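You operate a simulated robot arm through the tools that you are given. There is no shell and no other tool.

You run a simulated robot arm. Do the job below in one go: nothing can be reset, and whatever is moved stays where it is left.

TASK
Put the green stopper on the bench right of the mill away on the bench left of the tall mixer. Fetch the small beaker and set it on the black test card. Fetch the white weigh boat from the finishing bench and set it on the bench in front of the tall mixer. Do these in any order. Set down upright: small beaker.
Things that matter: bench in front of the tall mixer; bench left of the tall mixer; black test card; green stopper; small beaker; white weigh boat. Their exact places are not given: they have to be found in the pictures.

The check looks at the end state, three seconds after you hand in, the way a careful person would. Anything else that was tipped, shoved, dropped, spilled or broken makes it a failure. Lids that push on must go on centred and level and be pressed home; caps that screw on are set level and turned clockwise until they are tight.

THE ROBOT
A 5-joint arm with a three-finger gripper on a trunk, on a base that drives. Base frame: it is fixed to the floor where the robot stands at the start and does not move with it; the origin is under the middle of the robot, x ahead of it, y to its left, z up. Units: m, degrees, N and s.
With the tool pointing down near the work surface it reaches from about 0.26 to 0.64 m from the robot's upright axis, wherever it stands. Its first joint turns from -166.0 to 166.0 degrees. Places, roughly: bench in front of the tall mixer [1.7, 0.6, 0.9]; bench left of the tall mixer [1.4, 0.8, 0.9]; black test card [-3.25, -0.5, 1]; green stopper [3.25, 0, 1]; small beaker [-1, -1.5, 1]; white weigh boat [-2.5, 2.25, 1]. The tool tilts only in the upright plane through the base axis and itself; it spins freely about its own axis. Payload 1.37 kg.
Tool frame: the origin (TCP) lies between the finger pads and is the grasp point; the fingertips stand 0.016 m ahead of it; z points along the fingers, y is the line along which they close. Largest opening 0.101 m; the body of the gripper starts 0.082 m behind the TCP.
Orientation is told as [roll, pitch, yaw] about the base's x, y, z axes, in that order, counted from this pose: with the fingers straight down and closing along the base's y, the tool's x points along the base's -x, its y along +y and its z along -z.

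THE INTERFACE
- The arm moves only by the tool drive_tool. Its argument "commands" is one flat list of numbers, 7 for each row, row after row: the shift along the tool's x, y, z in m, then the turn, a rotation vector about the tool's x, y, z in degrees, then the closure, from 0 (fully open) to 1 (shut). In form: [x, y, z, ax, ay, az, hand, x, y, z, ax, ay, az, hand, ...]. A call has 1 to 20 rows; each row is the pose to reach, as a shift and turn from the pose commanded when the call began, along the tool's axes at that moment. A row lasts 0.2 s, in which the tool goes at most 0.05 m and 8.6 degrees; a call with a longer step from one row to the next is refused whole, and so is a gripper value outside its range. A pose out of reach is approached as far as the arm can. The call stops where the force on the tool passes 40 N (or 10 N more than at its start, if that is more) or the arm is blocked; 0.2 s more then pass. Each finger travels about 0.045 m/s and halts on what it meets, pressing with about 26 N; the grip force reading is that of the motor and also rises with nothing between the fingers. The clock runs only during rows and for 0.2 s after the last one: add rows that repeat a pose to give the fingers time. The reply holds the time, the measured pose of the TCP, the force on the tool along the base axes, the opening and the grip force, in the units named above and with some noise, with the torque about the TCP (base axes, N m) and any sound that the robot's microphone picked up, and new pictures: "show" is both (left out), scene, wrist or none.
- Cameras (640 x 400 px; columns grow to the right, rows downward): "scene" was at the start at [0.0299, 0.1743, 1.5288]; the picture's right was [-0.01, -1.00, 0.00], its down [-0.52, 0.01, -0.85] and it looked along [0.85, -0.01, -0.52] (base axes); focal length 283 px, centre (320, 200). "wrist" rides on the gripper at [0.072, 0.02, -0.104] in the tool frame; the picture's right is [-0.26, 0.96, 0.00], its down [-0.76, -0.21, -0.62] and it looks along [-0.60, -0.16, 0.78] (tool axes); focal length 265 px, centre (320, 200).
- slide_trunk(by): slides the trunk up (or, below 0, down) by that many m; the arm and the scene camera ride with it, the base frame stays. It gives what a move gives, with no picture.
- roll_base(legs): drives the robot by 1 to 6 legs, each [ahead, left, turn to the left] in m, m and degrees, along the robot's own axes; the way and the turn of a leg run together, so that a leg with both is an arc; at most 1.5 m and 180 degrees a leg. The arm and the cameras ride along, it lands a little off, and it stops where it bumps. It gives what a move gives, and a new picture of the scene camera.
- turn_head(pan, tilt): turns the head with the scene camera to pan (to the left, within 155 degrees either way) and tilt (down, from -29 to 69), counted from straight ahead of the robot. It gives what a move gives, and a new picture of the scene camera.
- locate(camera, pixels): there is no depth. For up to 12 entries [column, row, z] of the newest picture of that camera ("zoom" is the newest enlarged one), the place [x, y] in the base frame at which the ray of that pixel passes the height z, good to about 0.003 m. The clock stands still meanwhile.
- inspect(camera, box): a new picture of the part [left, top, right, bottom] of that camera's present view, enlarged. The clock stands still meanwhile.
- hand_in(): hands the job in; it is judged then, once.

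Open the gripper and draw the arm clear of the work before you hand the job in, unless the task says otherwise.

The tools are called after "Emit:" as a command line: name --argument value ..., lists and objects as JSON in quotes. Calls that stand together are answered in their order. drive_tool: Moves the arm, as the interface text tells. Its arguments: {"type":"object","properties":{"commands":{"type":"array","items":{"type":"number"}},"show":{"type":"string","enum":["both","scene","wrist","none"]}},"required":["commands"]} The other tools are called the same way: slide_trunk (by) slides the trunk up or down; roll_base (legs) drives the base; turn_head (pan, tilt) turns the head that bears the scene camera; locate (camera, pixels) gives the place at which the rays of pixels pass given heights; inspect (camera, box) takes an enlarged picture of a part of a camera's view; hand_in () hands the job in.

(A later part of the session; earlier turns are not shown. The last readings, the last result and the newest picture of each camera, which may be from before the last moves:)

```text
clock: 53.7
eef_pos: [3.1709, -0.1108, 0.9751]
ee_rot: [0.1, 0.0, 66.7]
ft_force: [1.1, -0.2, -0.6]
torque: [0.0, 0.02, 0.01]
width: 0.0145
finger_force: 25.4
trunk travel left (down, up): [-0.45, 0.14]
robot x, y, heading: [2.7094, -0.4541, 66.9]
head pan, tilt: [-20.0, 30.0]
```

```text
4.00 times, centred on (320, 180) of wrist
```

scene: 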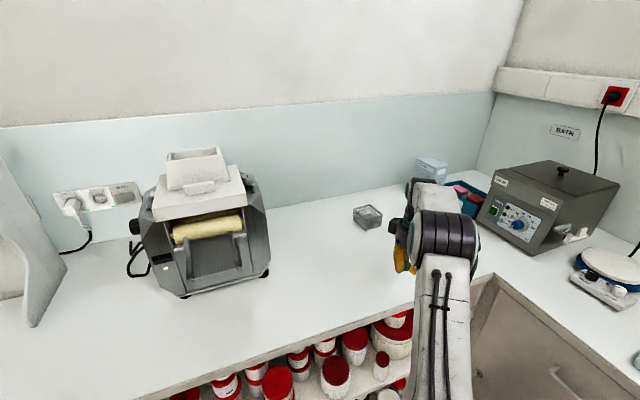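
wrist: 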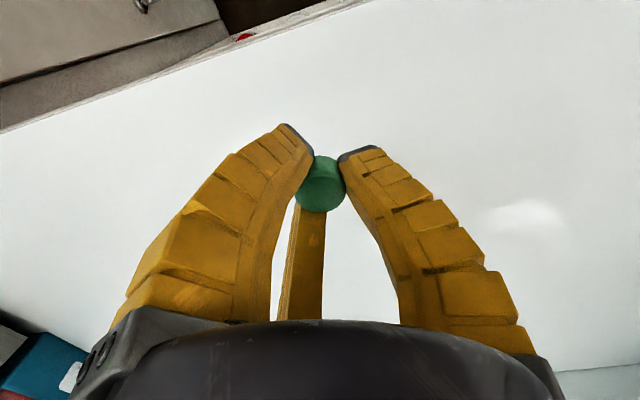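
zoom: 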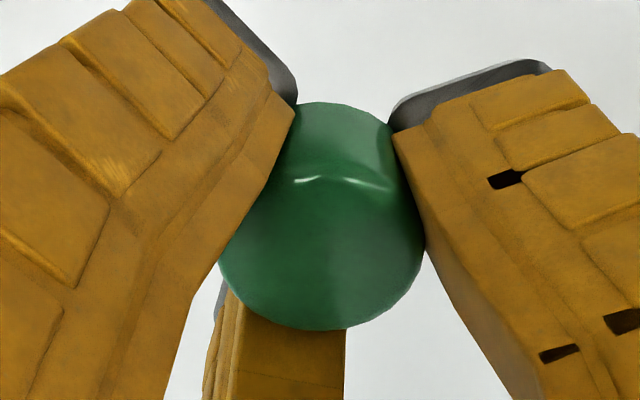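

The stopper is firmly held (width 0.0145 constant). I lift to about 1.1 and bring the tool back in front of the robot, gently.

Emit:
drive_tool --commands '[0, 0, -0.02, 0, 0, 0, 1, 0, 0, -0.045, 0, 0, 0, 1, 0, 0, -0.07, 0, 0, 0, 1, 0, 0, -0.095, 0, 0, 0, 1, 0, 0, -0.12, 0, 0, 0, 1, 0.01, 0.03, -0.13, 0, 0, 0, 1, 0.02, 0.06, -0.13, 0, 0, 0, 1, 0.03, 0.09, -0.13, 0, 0, 0, 1, 0.04, 0.12, -0.13, 0, 0, 0, 1, 0.05, 0.15, -0.13, 0, 0, 0, 1, 0.06, 0.18, -0.13, 0, 0, 0, 1, 0.07, 0.21, -0.13, 0, 0, 0, 1, 0.08, 0.24, -0.13, 0, 0, 0, 1, 0.09, 0.27, -0.13, 0, 0, 0, 1, 0.1, 0.3, -0.13, 0, 0, 0, 1, 0.11, 0.33, -0.13, 0, 0, 0, 1, 0.11, 0.33, -0.13, 0, 0, 0, 1]'

```text
clock: 57.3
eef_pos: [2.8224, -0.0807, 1.1051]
ee_rot: [0.0, 0.1, 66.6]
ft_force: [0.5, -0.1, -0.6]
torque: [-0.01, 0.0, 0.01]
width: 0.0149
finger_force: 26.2
trunk travel left (down, up): [-0.45, 0.14]
robot x, y, heading: [2.7077, -0.459, 66.5]
head pan, tilt: [-20.0, 30.0]
```

scene: 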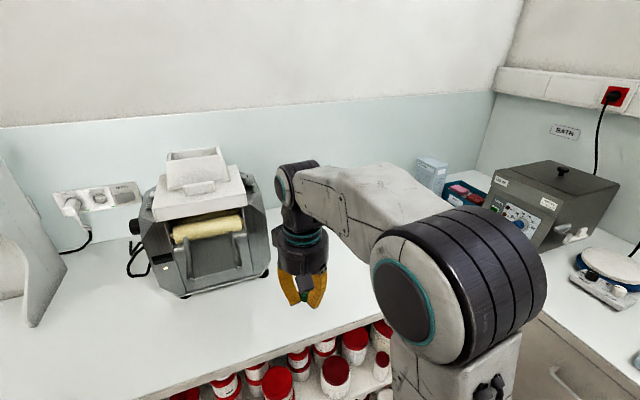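
wrist: 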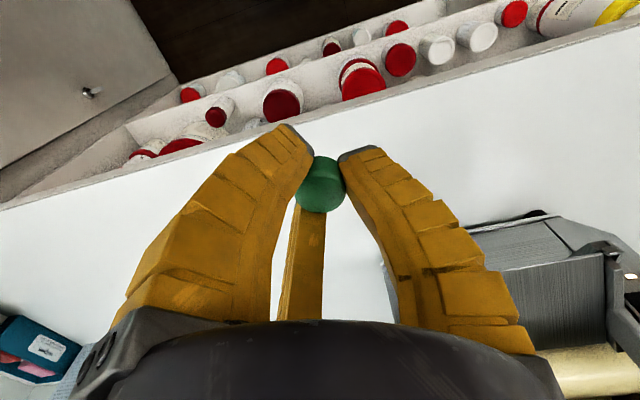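

Held securely. I back off 0.4 m and slide left towards the tall mixer.

Emit:
roll_base --legs '[[-0.42, 0, 0], [0, 1.45, 0]]'

Emit:
turn_head --pan 5 --tilt 30

```text
clock: 66.7
eef_pos: [1.3177, 0.1149, 1.1058]
ee_rot: [0.0, -0.1, 66.7]
ft_force: [0.4, 0.3, -0.3]
torque: [0.06, -0.02, -0.02]
width: 0.0146
finger_force: 26.1
trunk travel left (down, up): [-0.45, 0.14]
robot x, y, heading: [1.2017, -0.2641, 66.7]
head pan, tilt: [-20.0, 30.0]
```

scene: 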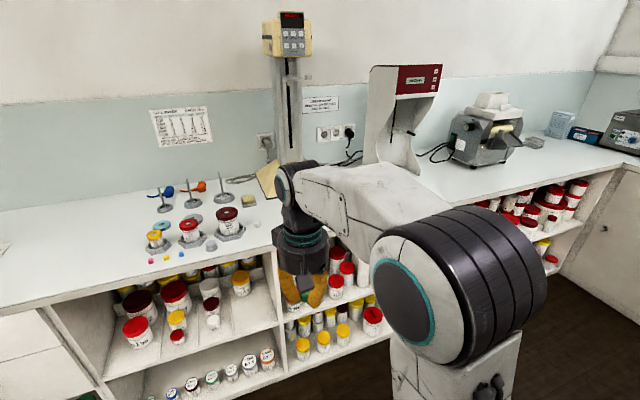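

```text
clock: 67.6
eef_pos: [1.3194, 0.1143, 1.1039]
ee_rot: [0.1, 0.0, 66.7]
ft_force: [-0.1, -1.0, 0.5]
torque: [-0.05, -0.01, -0.03]
width: 0.015
finger_force: 26.2
trunk travel left (down, up): [-0.45, 0.14]
robot x, y, heading: [1.2041, -0.2612, 67.1]
head pan, tilt: [5.0, 30.0]
```

scene: 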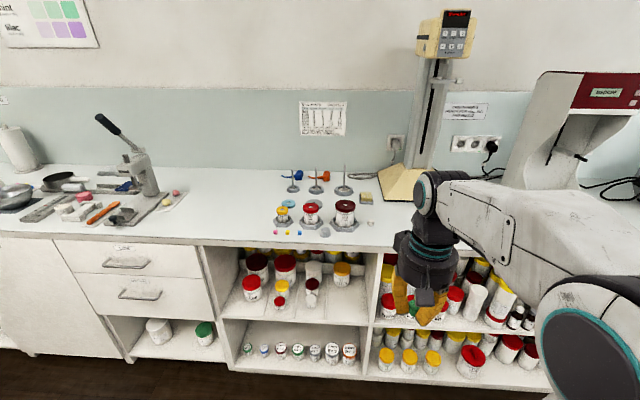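

The jars, rings and paddles left of the mixer are around (320,210). I zoom to find free bench there.

Emit:
inspect --camera "scene" --box '[250, 150, 430, 262]'

```text
3.56 times, centred on (340, 206) of scene
```

zoom: 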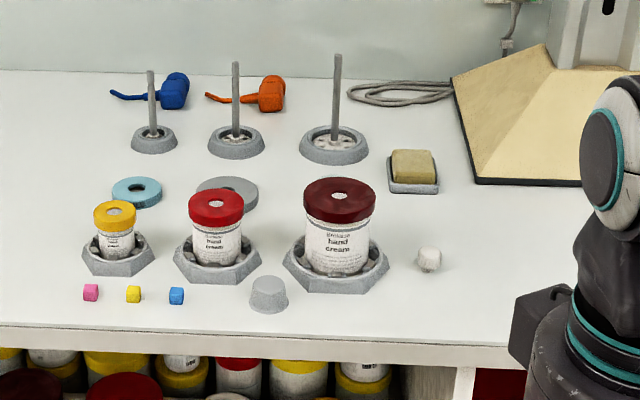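

I locate the free gaps around the mixer's left side.

Emit:
locate --camera "zoom" --pixels '[[475, 183, 0.9], [450, 80, 0.9], [412, 192, 0.9], [430, 270, 0.9], [388, 268, 0.9], [470, 220, 0.9], [270, 310, 0.9], [177, 303, 0.9], [90, 300, 0.9], [340, 328, 0.9], [60, 200, 0.9], [84, 265, 0.9]]'

```text
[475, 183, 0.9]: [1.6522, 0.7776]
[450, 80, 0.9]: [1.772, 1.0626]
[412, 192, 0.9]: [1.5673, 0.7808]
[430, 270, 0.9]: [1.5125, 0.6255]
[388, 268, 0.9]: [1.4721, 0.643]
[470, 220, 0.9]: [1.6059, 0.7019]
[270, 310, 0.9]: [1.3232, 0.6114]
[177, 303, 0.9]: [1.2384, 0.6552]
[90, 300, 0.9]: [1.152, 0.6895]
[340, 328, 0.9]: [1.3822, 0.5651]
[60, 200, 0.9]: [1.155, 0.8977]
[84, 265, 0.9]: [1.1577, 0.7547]
```

I want a spot as near (1.4,0.8) as possible, so I raise the trunk for a steeper look and drive a bit closer.

Emit:
slide_trunk --by 0.13

Emit:
roll_base --legs '[[0.12, 0.0, 0]]'

Emit:
turn_head --pan 5 --tilt 38

Emit:
inspect --camera "scene" --box '[230, 130, 430, 255]'

```text
clock: 69.2
eef_pos: [1.3184, 0.1148, 1.2349]
ee_rot: [0.0, 0.1, 66.6]
ft_force: [-0.1, -0.3, 0.5]
torque: [0.02, 0.06, -0.03]
width: 0.0146
finger_force: 25.4
trunk travel left (down, up): [-0.58, 0.01]
robot x, y, heading: [1.2003, -0.2644, 66.8]
head pan, tilt: [5.0, 30.0]
```

```text
clock: 70.4
eef_pos: [1.3655, 0.2245, 1.2348]
ee_rot: [0.0, 0.1, 66.7]
ft_force: [0.4, 0.1, -0.3]
torque: [-0.09, 0.01, -0.01]
width: 0.0148
finger_force: 26.3
trunk travel left (down, up): [-0.58, 0.01]
robot x, y, heading: [1.2455, -0.1497, 66.8]
head pan, tilt: [5.0, 30.0]
```

scene: 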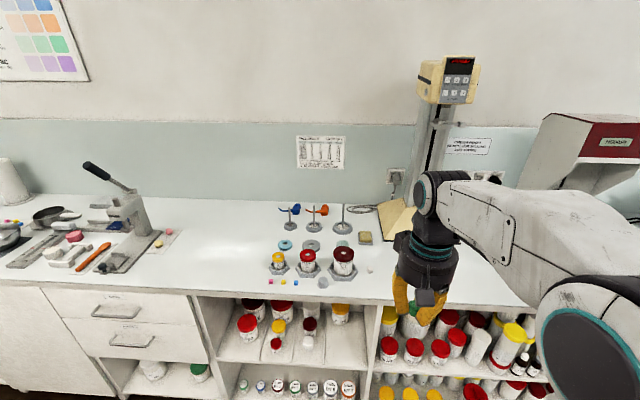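

```text
clock: 71.1
eef_pos: [1.3647, 0.2244, 1.2348]
ee_rot: [-0.1, 0.0, 66.8]
ft_force: [-0.4, -1.1, -0.5]
torque: [-0.01, 0.01, -0.01]
width: 0.0147
finger_force: 26.0
trunk travel left (down, up): [-0.58, 0.01]
robot x, y, heading: [1.2484, -0.1523, 66.8]
head pan, tilt: [5.0, 38.0]
```

scene: 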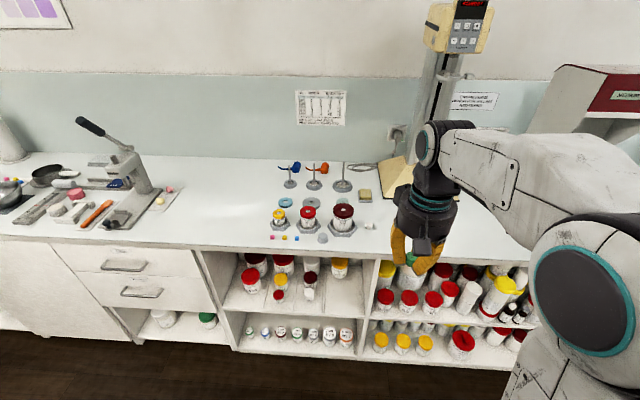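

```text
3.20 times, centred on (330, 192) of scene
```

zoom: 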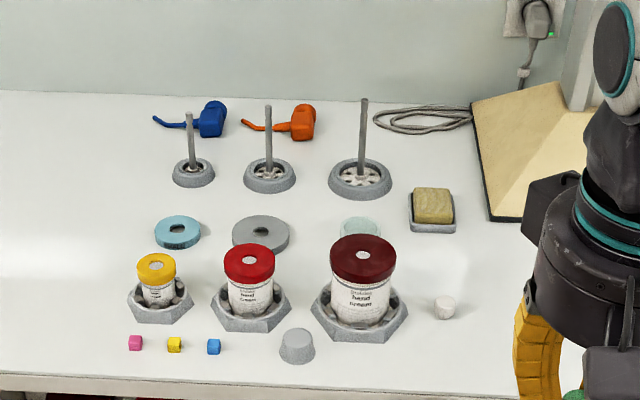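

I locate the objects around the candidate gap at zoom (430,268).

Emit:
locate --camera "zoom" --pixels '[[360, 320, 0.9], [410, 312, 0.9], [335, 275, 0.9], [432, 230, 0.9], [445, 315, 0.9], [488, 222, 0.9], [360, 185, 0.9], [260, 240, 0.9], [360, 232, 0.9], [445, 270, 0.9], [310, 222, 0.9], [400, 255, 0.9]]'

Emit:
locate --camera "zoom" --pixels '[[160, 315, 0.9], [250, 320, 0.9], [60, 250, 0.9], [300, 385, 0.9], [390, 258, 1.0], [363, 255, 1.0], [363, 255, 1.03], [70, 370, 0.9]]'

```text
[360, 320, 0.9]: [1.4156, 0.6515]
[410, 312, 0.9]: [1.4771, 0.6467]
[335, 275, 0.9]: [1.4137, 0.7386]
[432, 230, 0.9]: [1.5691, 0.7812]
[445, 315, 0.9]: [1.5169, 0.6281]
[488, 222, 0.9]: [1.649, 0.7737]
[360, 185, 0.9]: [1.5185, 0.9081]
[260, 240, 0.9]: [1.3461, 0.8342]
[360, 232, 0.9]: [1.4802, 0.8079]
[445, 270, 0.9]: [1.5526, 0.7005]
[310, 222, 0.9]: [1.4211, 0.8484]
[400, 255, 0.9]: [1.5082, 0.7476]
```

```text
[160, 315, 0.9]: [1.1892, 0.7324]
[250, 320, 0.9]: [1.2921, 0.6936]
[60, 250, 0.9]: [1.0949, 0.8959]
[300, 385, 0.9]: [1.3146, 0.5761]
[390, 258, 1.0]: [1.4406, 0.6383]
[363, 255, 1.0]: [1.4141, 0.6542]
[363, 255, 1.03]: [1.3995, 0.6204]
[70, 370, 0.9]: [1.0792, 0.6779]
```

I choose the free gap at about (1.512,0.725), left of the mixer base and clear of jar, ring, cake and ball by about 6 cm. I drive up to it with the tool high, then lower the trunk.

Emit:
roll_base --legs '[[0.31, 0.107, 0]]'

Emit:
slide_trunk --by -0.13

Emit:
drive_tool --commands '[0, 0, 0, 0, 0, 0, 1]'

```text
clock: 73.3
eef_pos: [1.39, 0.5538, 1.234]
ee_rot: [0.0, -0.1, 66.7]
ft_force: [0.4, 0.3, -0.4]
torque: [-0.05, -0.01, -0.01]
width: 0.015
finger_force: 25.9
trunk travel left (down, up): [-0.58, 0.01]
robot x, y, heading: [1.2743, 0.1767, 66.9]
head pan, tilt: [5.0, 38.0]
```

scene: 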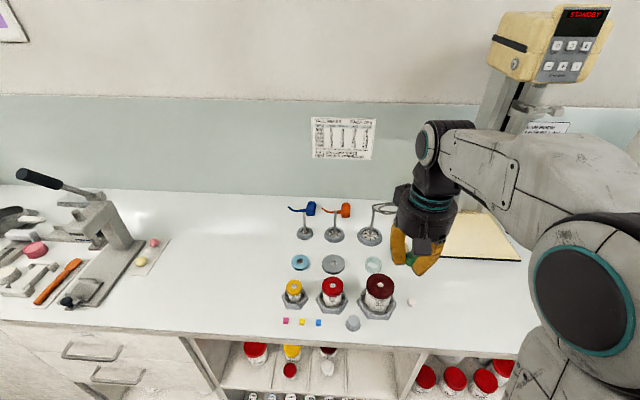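

```text
clock: 74.8
eef_pos: [1.3904, 0.553, 1.1048]
ee_rot: [-0.1, 0.0, 66.7]
ft_force: [0.4, 0.0, 0.2]
torque: [0.04, 0.01, 0.0]
width: 0.0145
finger_force: 26.3
trunk travel left (down, up): [-0.45, 0.14]
robot x, y, heading: [1.2759, 0.1743, 66.6]
head pan, tilt: [5.0, 38.0]
```

```text
clock: 75.2
eef_pos: [1.3918, 0.5534, 1.1046]
ee_rot: [0.0, -0.1, 66.7]
ft_force: [0.0, -0.5, 0.2]
torque: [-0.01, 0.01, 0.04]
width: 0.0147
finger_force: 26.3
trunk travel left (down, up): [-0.45, 0.14]
robot x, y, heading: [1.2732, 0.1723, 66.5]
head pan, tilt: [5.0, 38.0]
```

scene: 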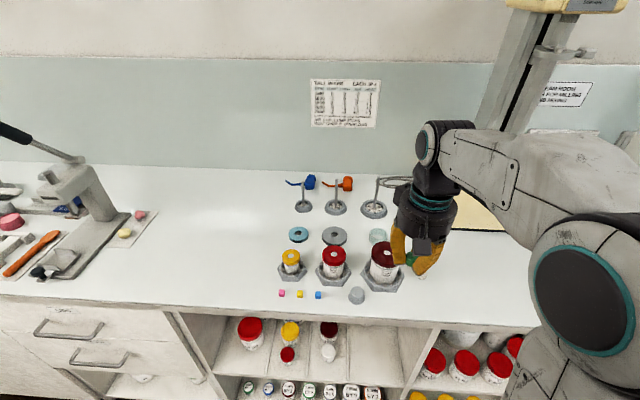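
wrist: 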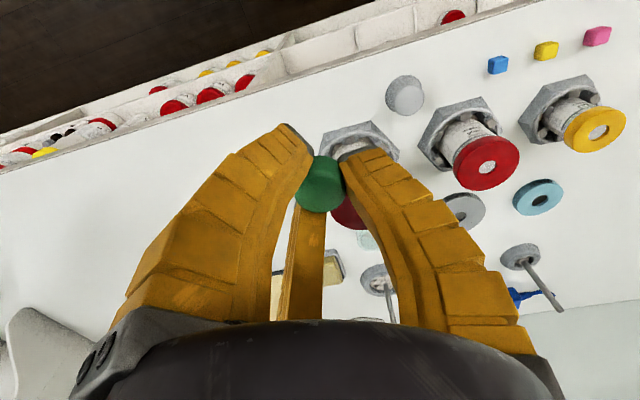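

I cross-check the jar position with the wrist camera, then move above the target at the present height.

Emit:
locate --camera "wrist" --pixels '[[357, 148, 0.91], [405, 100, 0.91], [487, 168, 1.0], [330, 265, 0.92], [463, 212, 0.9]]'

Emit:
drive_tool --commands '[-0.01, -0.043, 0, 0, 0, 0, 1, -0.04, -0.043, 0, 0, 0, 0, 1, -0.08, -0.043, 0, 0, 0, 0, 1, -0.12, -0.043, 0, 0, 0, 0, 1, -0.16, -0.043, 0, 0, 0, 0, 1, -0.2055, -0.043, 0, 0, 0, 0, 1, -0.2055, -0.043, 0, 0, 0, 0, 1]'

```text
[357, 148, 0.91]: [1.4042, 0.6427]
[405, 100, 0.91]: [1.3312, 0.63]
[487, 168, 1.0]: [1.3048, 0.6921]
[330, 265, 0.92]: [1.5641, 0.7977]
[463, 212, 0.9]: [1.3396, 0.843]
```

```text
clock: 76.8
eef_pos: [1.5083, 0.7206, 1.1035]
ee_rot: [0.0, 0.2, 66.7]
ft_force: [0.9, 0.7, -0.6]
torque: [-0.01, 0.01, 0.04]
width: 0.0149
finger_force: 25.7
out of reach, approached as far as the arm can: row 6, 7
trunk travel left (down, up): [-0.45, 0.14]
robot x, y, heading: [1.2709, 0.1763, 66.7]
head pan, tilt: [5.0, 38.0]
```

scene: 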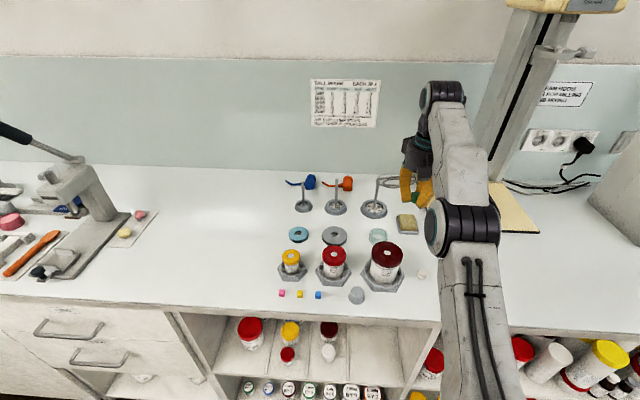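
wrist: 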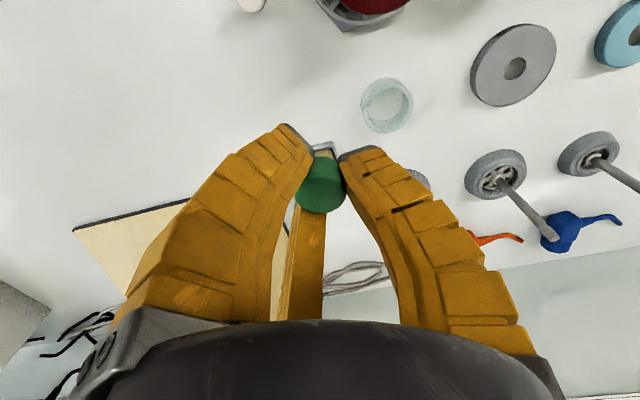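

The axis hits free bench at about wrist (319,79), clear of ring and jar. I descend in steps to about z=0.93.

Emit:
drive_tool --commands '[0, 0, 0.03, 0, 0, 0, 1, 0, 0, 0.06, 0, 0, 0, 1, 0, 0, 0.09, 0, 0, 0, 1, 0, 0, 0.12, 0, 0, 0, 1, 0, 0, 0.15, 0, 0, 0, 1, 0, 0, 0.17, 0, 0, 0, 1, 0, 0, 0.17, 0, 0, 0, 1]'

Emit:
inspect --camera "scene" --box '[340, 190, 500, 290]'

```text
clock: 78.4
eef_pos: [1.5104, 0.721, 0.932]
ee_rot: [0.0, -0.1, 66.8]
ft_force: [-0.7, -0.5, 0.8]
torque: [0.0, 0.01, -0.01]
width: 0.0145
finger_force: 25.9
trunk travel left (down, up): [-0.45, 0.14]
robot x, y, heading: [1.2732, 0.1764, 66.7]
head pan, tilt: [5.0, 38.0]
```

scene: 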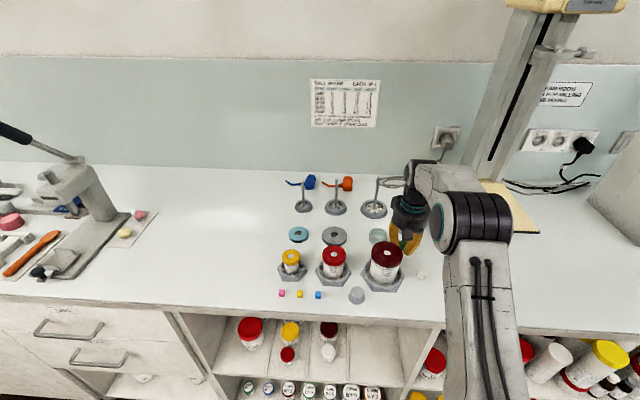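
wrist: 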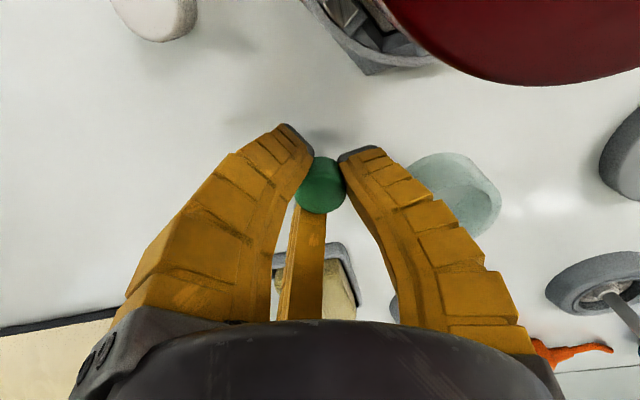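

```text
4.00 times, centred on (420, 240) of scene
```

zoom: 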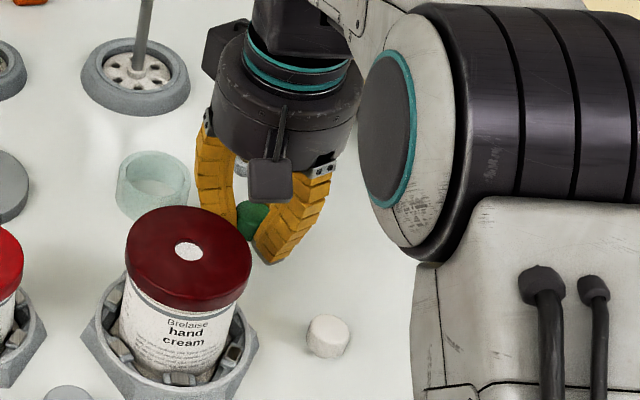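

The glass ring at wrist (455,190) is close to the outer finger, so I shift 15 mm away from it (towards the mixer) and then lower the last 13 mm gently.

Emit:
drive_tool --commands '[0, -0.008, 0, 0, 0, 0, 1, 0, -0.016, 0, 0, 0, 0, 1, 0, -0.016, 0.004, 0, 0, 0, 1, 0, -0.016, 0.008, 0, 0, 0, 1, 0, -0.016, 0.011, 0, 0, 0, 1, 0, -0.016, 0.013, 0, 0, 0, 1, 0, -0.016, 0.013, 0, 0, 0, 1]'

Emit:
inspect --camera "scene" --box '[370, 215, 450, 265]'

```text
clock: 80.0
eef_pos: [1.5232, 0.7141, 0.9189]
ee_rot: [0.0, 0.1, 66.8]
ft_force: [-1.0, -0.3, 0.4]
torque: [-0.03, -0.02, 0.0]
width: 0.0147
finger_force: 26.1
trunk travel left (down, up): [-0.45, 0.14]
robot x, y, heading: [1.2741, 0.1777, 66.6]
head pan, tilt: [5.0, 38.0]
```

scene: 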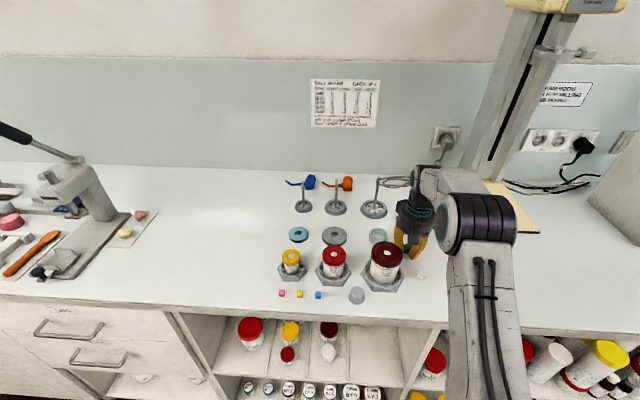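
wrist: 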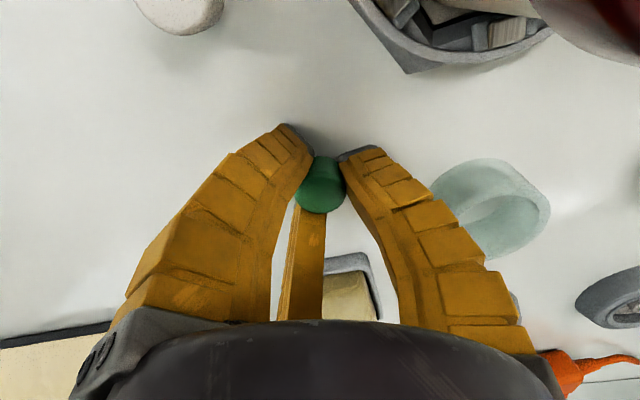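

```text
8.00 times, centred on (410, 240) of scene
```

zoom: 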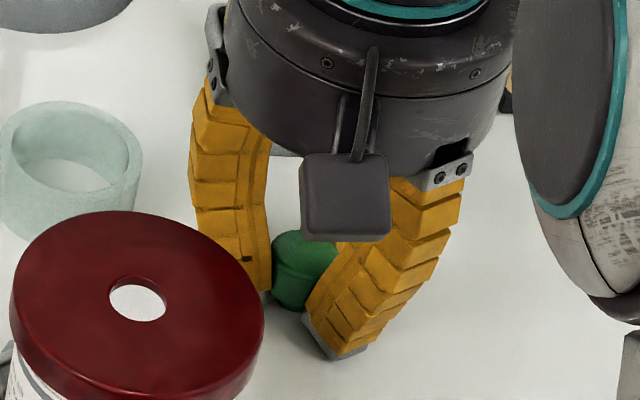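

The stopper is about at the bench. I lower a further 1.5 mm and open only part way.

Emit:
drive_tool --commands '[0, 0, 0.0015, 0, 0, 0, 1, 0, 0, 0.0015, 0, 0, 0, 0.85, 0, 0, 0.0015, 0, 0, 0, 0.75, 0, 0, 0.0015, 0, 0, 0, 0.65, 0, 0, 0.0015, 0, 0, 0, 0.6, 0, 0, 0.0015, 0, 0, 0, 0.6, 0, 0, 0.0015, 0, 0, 0, 0.6]'

Emit:
inspect --camera "scene" --box '[370, 215, 450, 265]'

```text
clock: 81.6
eef_pos: [1.5238, 0.7139, 0.9177]
ee_rot: [0.0, 0.0, 66.7]
ft_force: [0.9, 0.4, -0.2]
torque: [0.0, 0.02, 0.01]
width: 0.0449
finger_force: 2.9
trunk travel left (down, up): [-0.45, 0.14]
robot x, y, heading: [1.2728, 0.1767, 66.7]
head pan, tilt: [5.0, 38.0]
```

scene: 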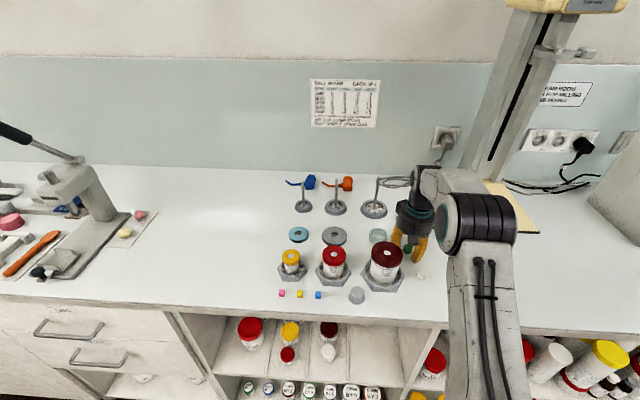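
wrist: 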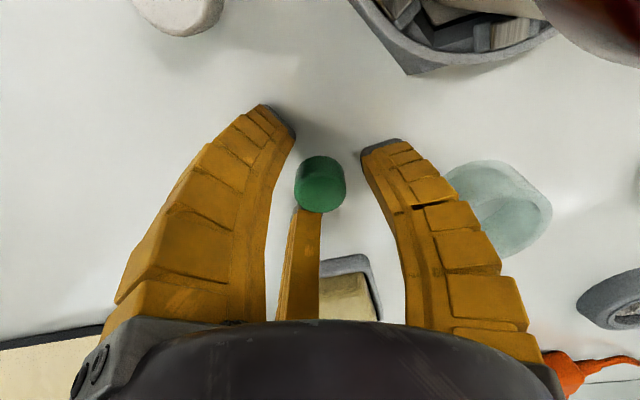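

```text
8.00 times, centred on (410, 240) of scene
```

zoom: 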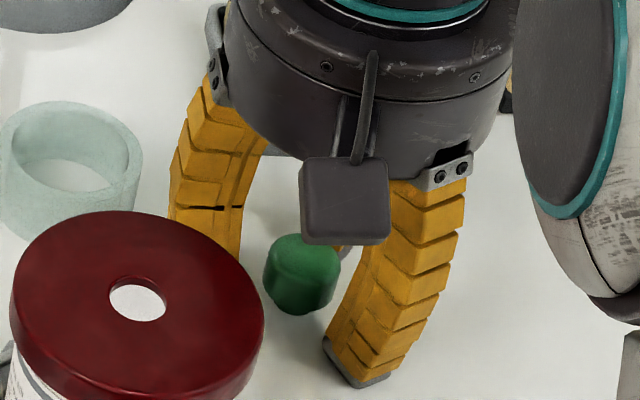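

The stopper stands free of the fingers. I rise straight up and retract.

Emit:
drive_tool --commands '[0, 0, -0.02, 0, 0, 0, 0.6, 0, 0, -0.05, 0, 0, 0, 0.6, 0, 0, -0.09, 0, 0, 0, 0.6, 0, 0, -0.13, 0, 0, 0, 0.6, 0, 0, -0.17, 0, 0, 0, 0.6, 0.02, 0, -0.19, 0, 0, 0, 0.6, 0.06, 0.02, -0.19, 0, 0, 0, 0.6, 0.1, 0.03, -0.19, 0, 0, 0, 0.5, 0.14, 0.04, -0.19, 0, 0, 0, 0.3, 0.18, 0.05, -0.19, 0, 0, 0, 0.1, 0.21, 0.06, -0.19, 0, 0, 0, 0, 0.21, 0.06, -0.19, 0, 0, 0, 0]'

Emit:
inspect --camera "scene" --box '[270, 160, 510, 310]'

```text
clock: 84.2
eef_pos: [1.3836, 0.5435, 1.1075]
ee_rot: [0.0, 0.0, 66.6]
ft_force: [0.4, 0.5, -0.2]
torque: [0.01, 0.0, -0.02]
width: 0.1007
finger_force: 0.1
trunk travel left (down, up): [-0.45, 0.14]
robot x, y, heading: [1.2764, 0.1748, 66.9]
head pan, tilt: [5.0, 38.0]
```

scene: 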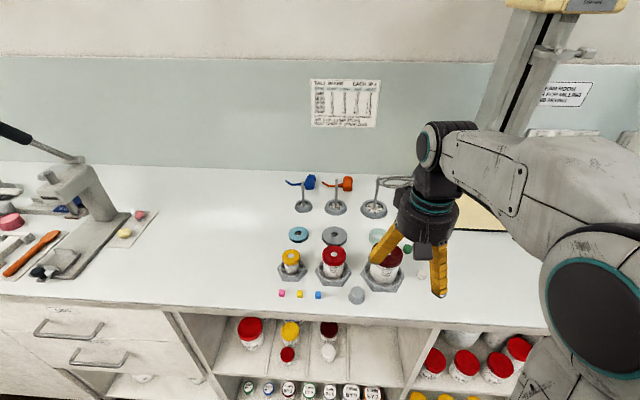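
wrist: 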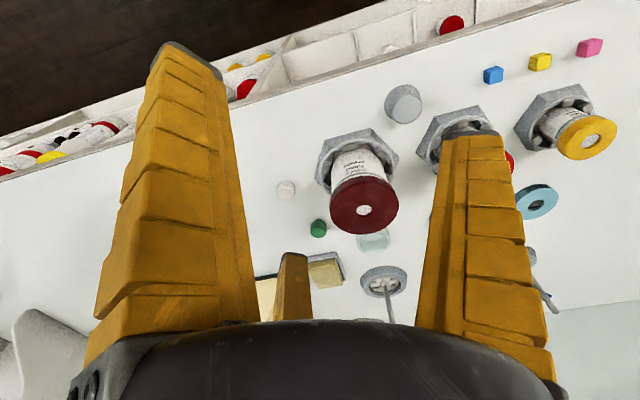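

```text
2.67 times, centred on (390, 235) of scene
```

zoom: 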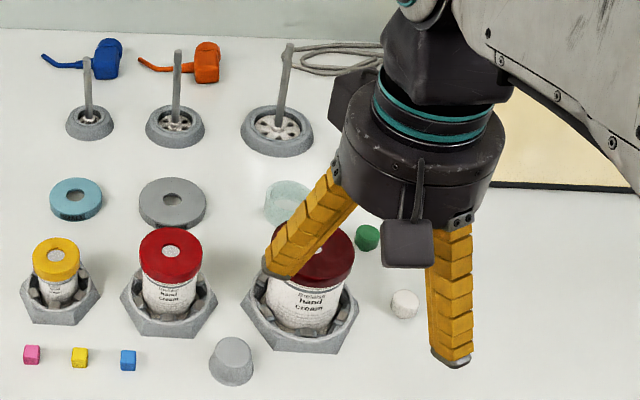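

The stopper stands safely at scene zoom (367,237). Next the beaker: I back off, turn round and slide along to face the opposite bench.

Emit:
roll_base --legs '[[-0.65, 0, 0], [0, 0, 180], [0, -1.4, 0]]'

Emit:
turn_head --pan 0 --tilt 25

```text
clock: 101.8
eef_pos: [-0.3876, -0.267, 1.1071]
ee_rot: [0.0, -0.1, -111.7]
ft_force: [-0.1, 0.5, -0.3]
torque: [0.03, 0.03, -0.01]
width: 0.1004
finger_force: 0.1
trunk travel left (down, up): [-0.45, 0.14]
robot x, y, heading: [-0.2837, 0.1029, -111.6]
head pan, tilt: [5.0, 38.0]
```

scene: 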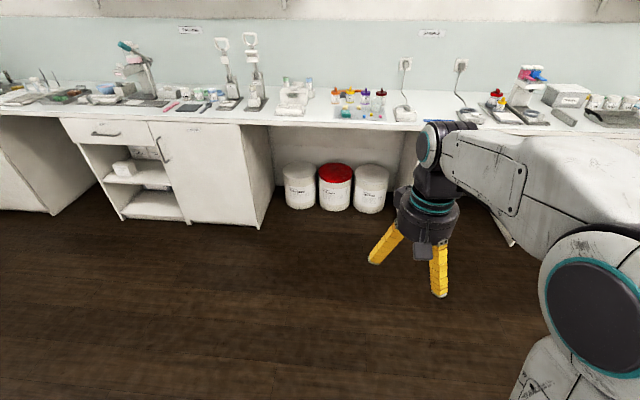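

```text
clock: 102.6
eef_pos: [-0.3861, -0.2673, 1.108]
ee_rot: [0.0, 0.0, -111.8]
ft_force: [-0.7, 0.4, 0.2]
torque: [0.02, 0.0, 0.03]
width: 0.1006
finger_force: 0.1
trunk travel left (down, up): [-0.45, 0.14]
robot x, y, heading: [-0.2845, 0.1042, -111.5]
head pan, tilt: [0.0, 25.0]
```

scene: 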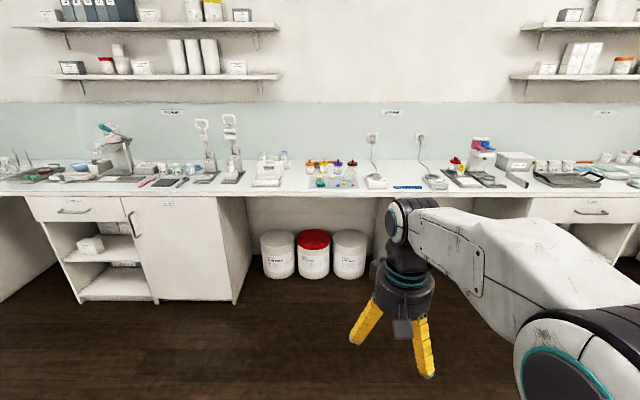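

I zoom on the bench objects to find the small beaker.

Emit:
inspect --camera "scene" --box '[240, 130, 400, 230]'

Emit:
inspect --camera "scene" --box '[80, 110, 260, 222]'

Emit:
inspect --camera "scene" --box '[400, 120, 560, 220]'

Emit:
inspect --camera "scene" --box '[520, 120, 640, 195]'

```text
4.00 times, centred on (320, 180) of scene
```

zoom: 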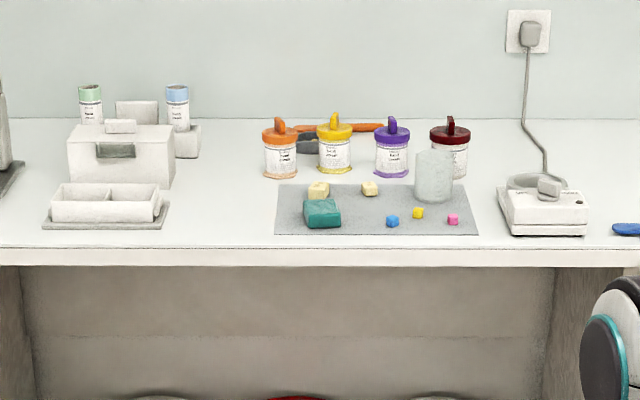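

```text
3.56 times, centred on (170, 166) of scene
```

zoom: 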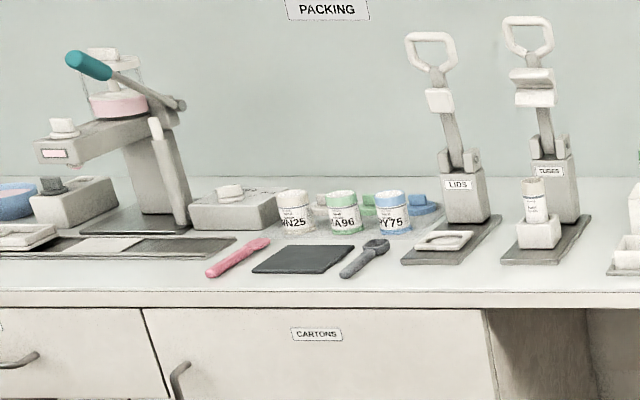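

```text
4.00 times, centred on (480, 170) of scene
```

zoom: 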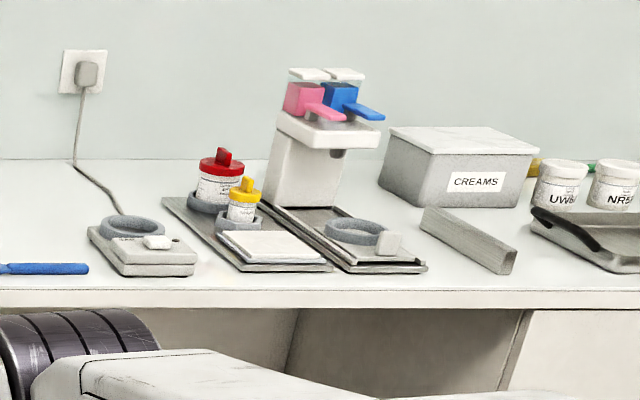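

```text
5.33 times, centred on (580, 158) of scene
```

zoom: 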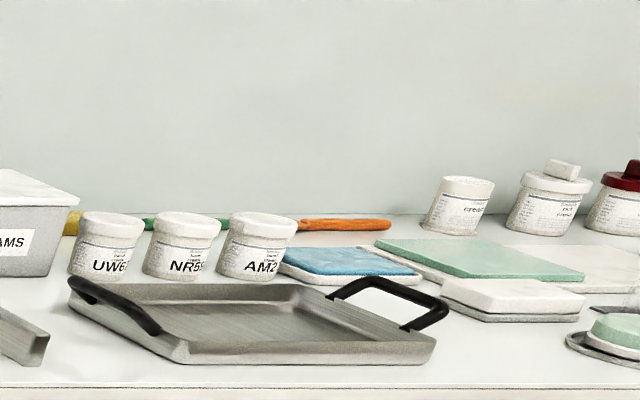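

The frosted beaker is at scene (348,174), with tiny cubes in front of it and the maroon jar just behind. I locate it and its surroundings.

Emit:
locate --camera "scene" --pixels '[[348.3, 179, 0.9], [343.5, 178, 0.9], [353.5, 178, 0.9], [348.3, 168, 0.97], [353, 185, 0.9], [344.5, 183.5, 0.9], [338, 185, 0.9], [337.5, 174, 0.9], [352.5, 172, 0.9], [365, 188, 0.9], [320, 192, 0.9], [380, 192, 0.9]]'

```text
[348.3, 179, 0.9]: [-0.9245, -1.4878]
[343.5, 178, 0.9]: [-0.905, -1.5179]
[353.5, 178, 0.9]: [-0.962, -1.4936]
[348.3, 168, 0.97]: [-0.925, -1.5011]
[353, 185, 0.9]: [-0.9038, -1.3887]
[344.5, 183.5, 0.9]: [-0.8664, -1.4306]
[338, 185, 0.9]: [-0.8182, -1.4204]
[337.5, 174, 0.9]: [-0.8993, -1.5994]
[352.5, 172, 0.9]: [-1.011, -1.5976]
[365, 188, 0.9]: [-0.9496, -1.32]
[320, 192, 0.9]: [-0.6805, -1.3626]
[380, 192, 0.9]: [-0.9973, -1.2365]
```

The beaker is near (-0.93,-1.50) on a grey mat, 0.22 m behind the bench edge. I raise nothing yet; I correct the heading and drive up in two stages.

Emit:
roll_base --legs '[[0, 0, -1.8], [0.85, 0.04, 0]]'

Emit:
turn_head --pan -5 --tilt 38

Emit:
inspect --camera "scene" --box '[240, 110, 440, 235]'

```text
clock: 107.5
eef_pos: [-0.7063, -1.058, 1.1074]
ee_rot: [0.0, -0.1, -114.0]
ft_force: [-0.4, 0.3, 0.3]
torque: [0.02, 0.02, 0.0]
width: 0.1007
finger_force: 0.1
trunk travel left (down, up): [-0.45, 0.14]
robot x, y, heading: [-0.5945, -0.6933, -113.9]
head pan, tilt: [0.0, 25.0]
```

scene: 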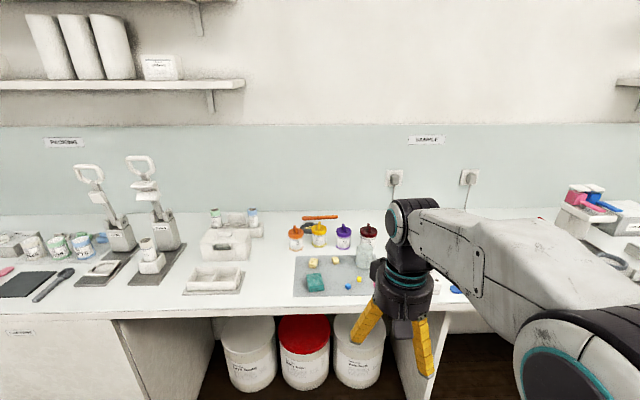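

```text
clock: 108.2
eef_pos: [-0.7069, -1.0594, 1.1069]
ee_rot: [-0.1, -0.1, -113.9]
ft_force: [0.4, 0.1, -0.3]
torque: [-0.04, -0.01, 0.0]
width: 0.1005
finger_force: 0.1
trunk travel left (down, up): [-0.45, 0.14]
robot x, y, heading: [-0.5898, -0.6951, -113.8]
head pan, tilt: [-5.0, 38.0]
```

scene: 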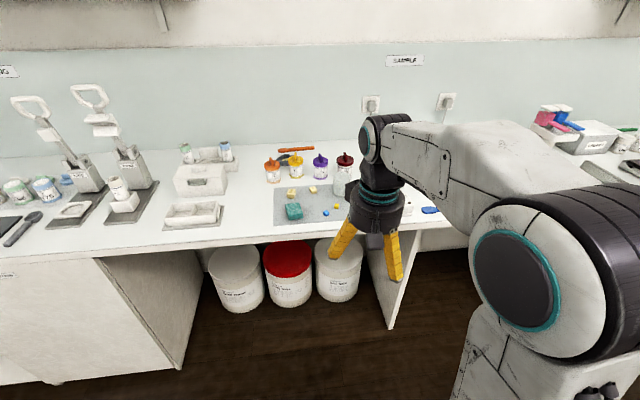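

```text
3.20 times, centred on (340, 172) of scene
```

zoom: 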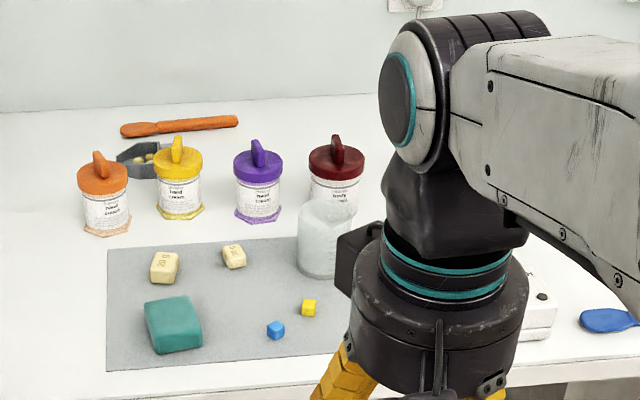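

The beaker stands at zoom (326,240), close to the maroon jar behind it. I locate base and rim.

Emit:
locate --camera "zoom" --pixels '[[326, 262, 0.902], [298, 255, 0.902], [353, 255, 0.902], [327, 210, 0.97], [327, 210, 0.98], [300, 210, 0.97], [355, 210, 0.97], [335, 200, 0.9], [310, 315, 0.902], [258, 215, 0.902], [500, 345, 0.9]]'

```text
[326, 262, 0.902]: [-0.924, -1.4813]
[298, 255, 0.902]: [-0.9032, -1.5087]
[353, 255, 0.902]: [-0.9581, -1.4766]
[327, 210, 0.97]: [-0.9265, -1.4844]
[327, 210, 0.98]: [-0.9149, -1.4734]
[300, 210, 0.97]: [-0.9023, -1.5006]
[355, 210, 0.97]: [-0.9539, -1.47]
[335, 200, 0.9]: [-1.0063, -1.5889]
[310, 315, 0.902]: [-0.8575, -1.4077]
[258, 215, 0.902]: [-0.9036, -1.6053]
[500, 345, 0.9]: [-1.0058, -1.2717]
```

Beaker centre about (-0.928,-1.487), 62 mm wide, ~70 mm tall. I drive 0.3 m closer with the tool high.

Emit:
roll_base --legs '[[0.3, 0, 0]]'

Emit:
drive_tool --commands '[0, 0, 0, 0, 0, 0, 0]'

```text
clock: 110.3
eef_pos: [-0.8277, -1.3328, 1.1075]
ee_rot: [0.1, 0.0, -113.9]
ft_force: [0.0, -0.4, 0.2]
torque: [0.04, 0.01, -0.02]
width: 0.1005
finger_force: 0.0
trunk travel left (down, up): [-0.45, 0.14]
robot x, y, heading: [-0.711, -0.9641, -114.2]
head pan, tilt: [-5.0, 38.0]
```

scene: 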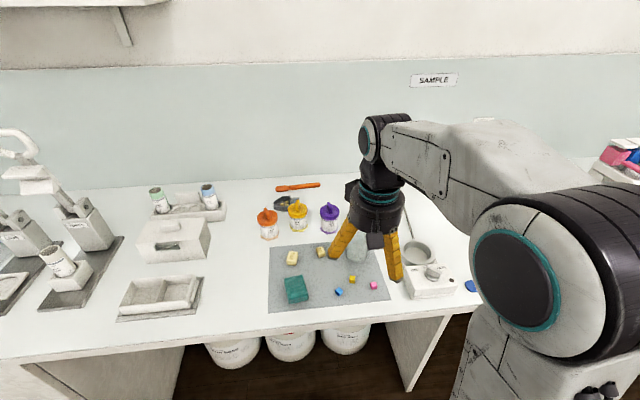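

```text
clock: 110.7
eef_pos: [-0.8272, -1.3334, 1.1082]
ee_rot: [0.0, 0.0, -113.9]
ft_force: [-0.5, -0.3, -0.8]
torque: [-0.01, 0.0, -0.04]
width: 0.1005
finger_force: 0.1
trunk travel left (down, up): [-0.45, 0.14]
robot x, y, heading: [-0.7145, -0.967, -113.7]
head pan, tilt: [-5.0, 38.0]
```

scene: 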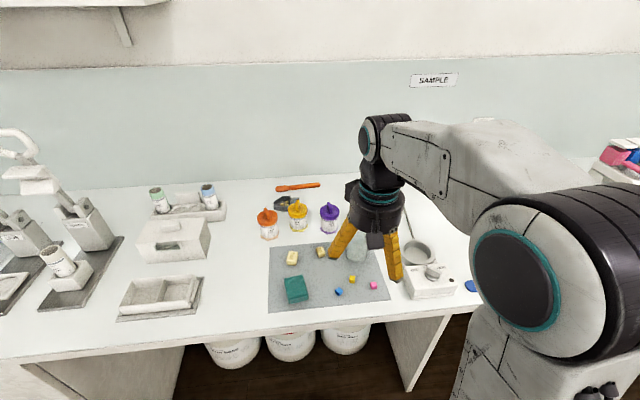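
wrist: 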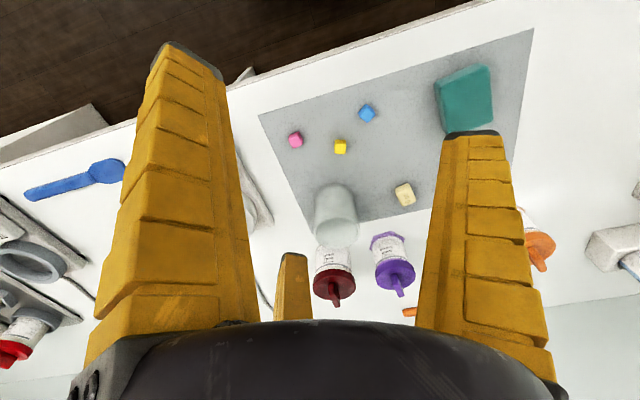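

The beaker is at wrist (336,215). I locate its base and rim from here.

Emit:
inspect --camera "wrist" --box '[272, 160, 400, 240]'

Emit:
locate --camera "wrist" --pixels '[[334, 200, 0.902], [338, 230, 0.97], [338, 230, 0.98], [333, 280, 0.98], [397, 275, 0.98], [333, 256, 0.9], [403, 193, 0.91], [262, 215, 0.92]]'

```text
5.00 times, centred on (336, 200) of wrist
```

zoom: 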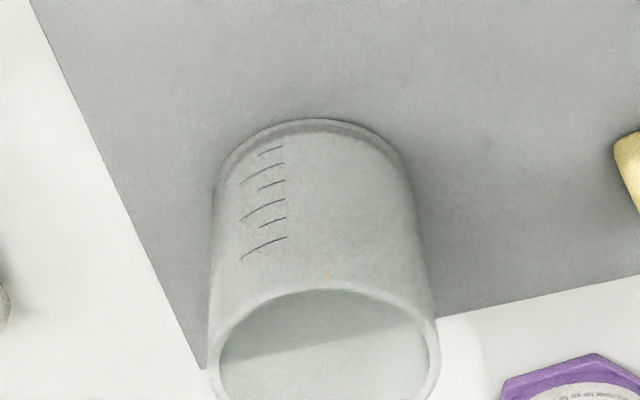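

```text
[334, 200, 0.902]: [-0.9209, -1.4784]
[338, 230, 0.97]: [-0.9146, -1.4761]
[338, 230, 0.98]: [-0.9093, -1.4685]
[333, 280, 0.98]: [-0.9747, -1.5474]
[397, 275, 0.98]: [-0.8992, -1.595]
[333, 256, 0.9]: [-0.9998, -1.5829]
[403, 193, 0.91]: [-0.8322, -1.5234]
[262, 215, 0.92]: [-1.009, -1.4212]
```

Combined estimate (-0.923,-1.482). I move above the beaker at z≈1.06, fingers fully open, and check.

Emit:
drive_tool --commands '[-0.035, -0.01, 0.005, 0, 0, 0, 0, -0.07, -0.015, 0.01, 0, 0, 0, 0, -0.105, -0.02, 0.02, 0, 0, 0, 0, -0.14, -0.025, 0.03, 0, 0, 0, 0, -0.1747, -0.0277, 0.045, 0, 0, 0, 0, -0.1747, -0.0277, 0.045, 0, 0, 0, 0]'

Emit:
inspect --camera "wrist" --box '[160, 50, 480, 250]'

```text
clock: 112.1
eef_pos: [-0.9235, -1.481, 1.0625]
ee_rot: [0.0, 0.0, -113.9]
ft_force: [0.3, -0.6, -0.4]
torque: [0.02, 0.0, 0.0]
width: 0.1003
finger_force: 0.1
trunk travel left (down, up): [-0.45, 0.14]
robot x, y, heading: [-0.7122, -0.9725, -113.6]
head pan, tilt: [-5.0, 38.0]
```

scene: 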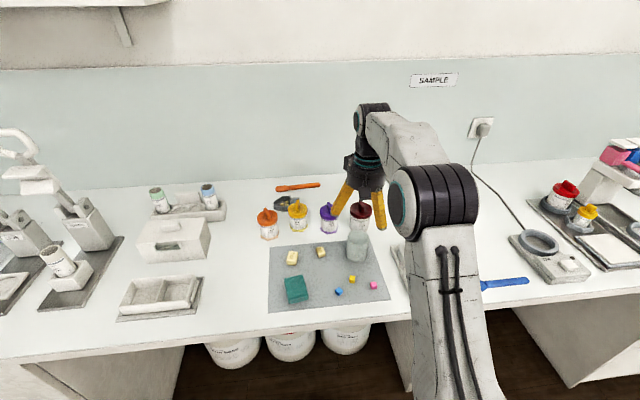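
wrist: 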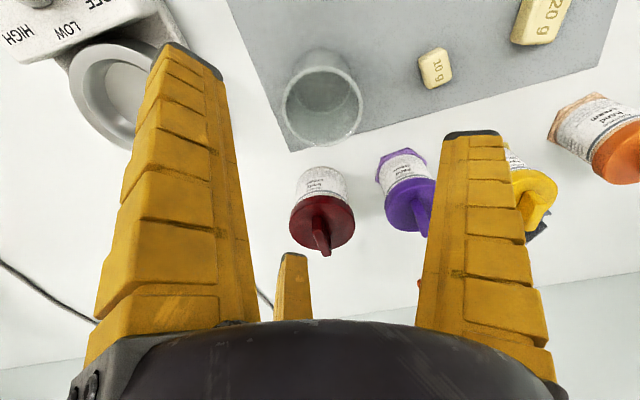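

```text
2.00 times, centred on (320, 150) of wrist
```

zoom: 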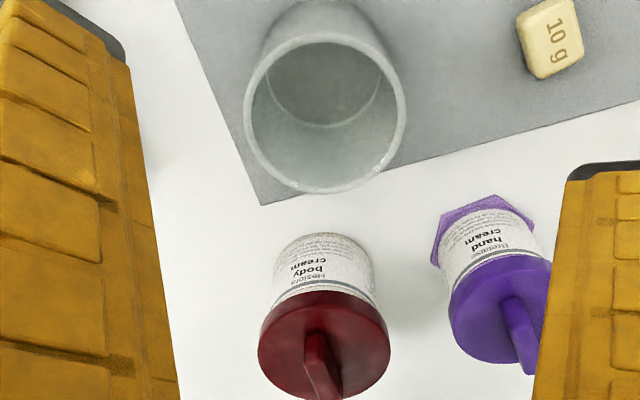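

The rim's centre at wrist (323,107) is slightly off the axis (319,116). I get its place precisely.

Emit:
locate --camera "wrist" --pixels '[[323, 107.5, 0.965], [323, 107.5, 0.975], [319.3, 116.5, 0.97], [323, 145, 0.97], [325, 70, 0.97]]'

```text
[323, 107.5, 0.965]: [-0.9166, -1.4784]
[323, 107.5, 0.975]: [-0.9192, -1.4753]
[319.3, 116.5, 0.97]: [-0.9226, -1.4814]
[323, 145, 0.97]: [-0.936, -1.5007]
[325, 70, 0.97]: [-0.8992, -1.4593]
```

I correct by (6, 3) mm and descend around the beaker to z≈0.942.

Emit:
drive_tool --commands '[0.006, 0.003, 0.0, 0, 0, 0, 0, 0.006, 0.003, 0.03, 0, 0, 0, 0, 0.006, 0.003, 0.06, 0, 0, 0, 0, 0.006, 0.003, 0.09, 0, 0, 0, 0, 0.006, 0.003, 0.12, 0, 0, 0, 0, 0.006, 0.003, 0.12, 0, 0, 0, 0]'

Emit:
inspect --camera "scene" --box '[300, 170, 460, 270]'

```text
clock: 113.5
eef_pos: [-0.9181, -1.4765, 0.9428]
ee_rot: [0.0, 0.0, -113.9]
ft_force: [-0.4, -0.2, -0.1]
torque: [0.0, -0.02, 0.0]
width: 0.1007
finger_force: 0.0
trunk travel left (down, up): [-0.45, 0.14]
robot x, y, heading: [-0.7137, -0.9699, -113.9]
head pan, tilt: [-5.0, 38.0]
```

scene: 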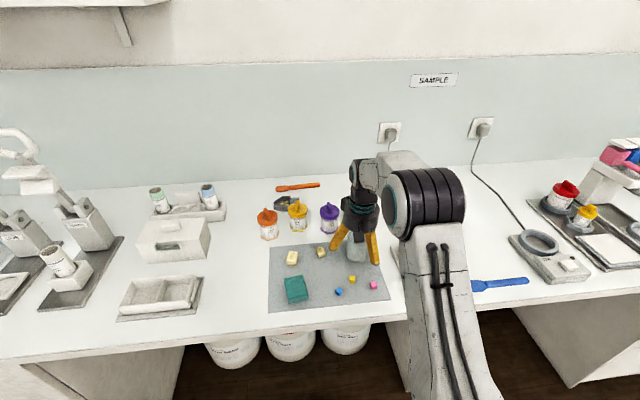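
wrist: 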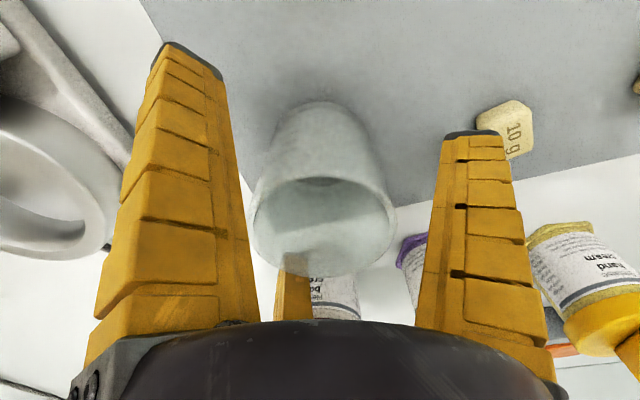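

```text
4.00 times, centred on (380, 220) of scene
```

zoom: 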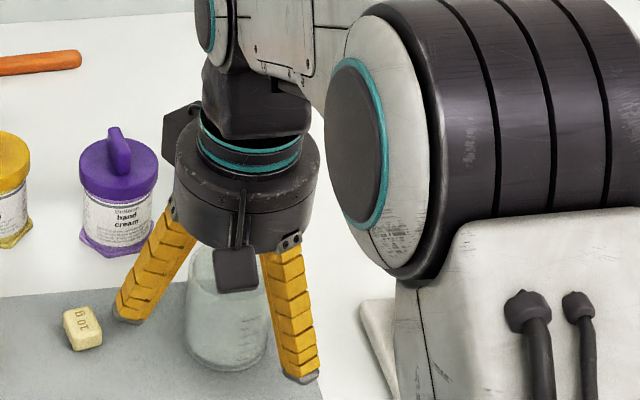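

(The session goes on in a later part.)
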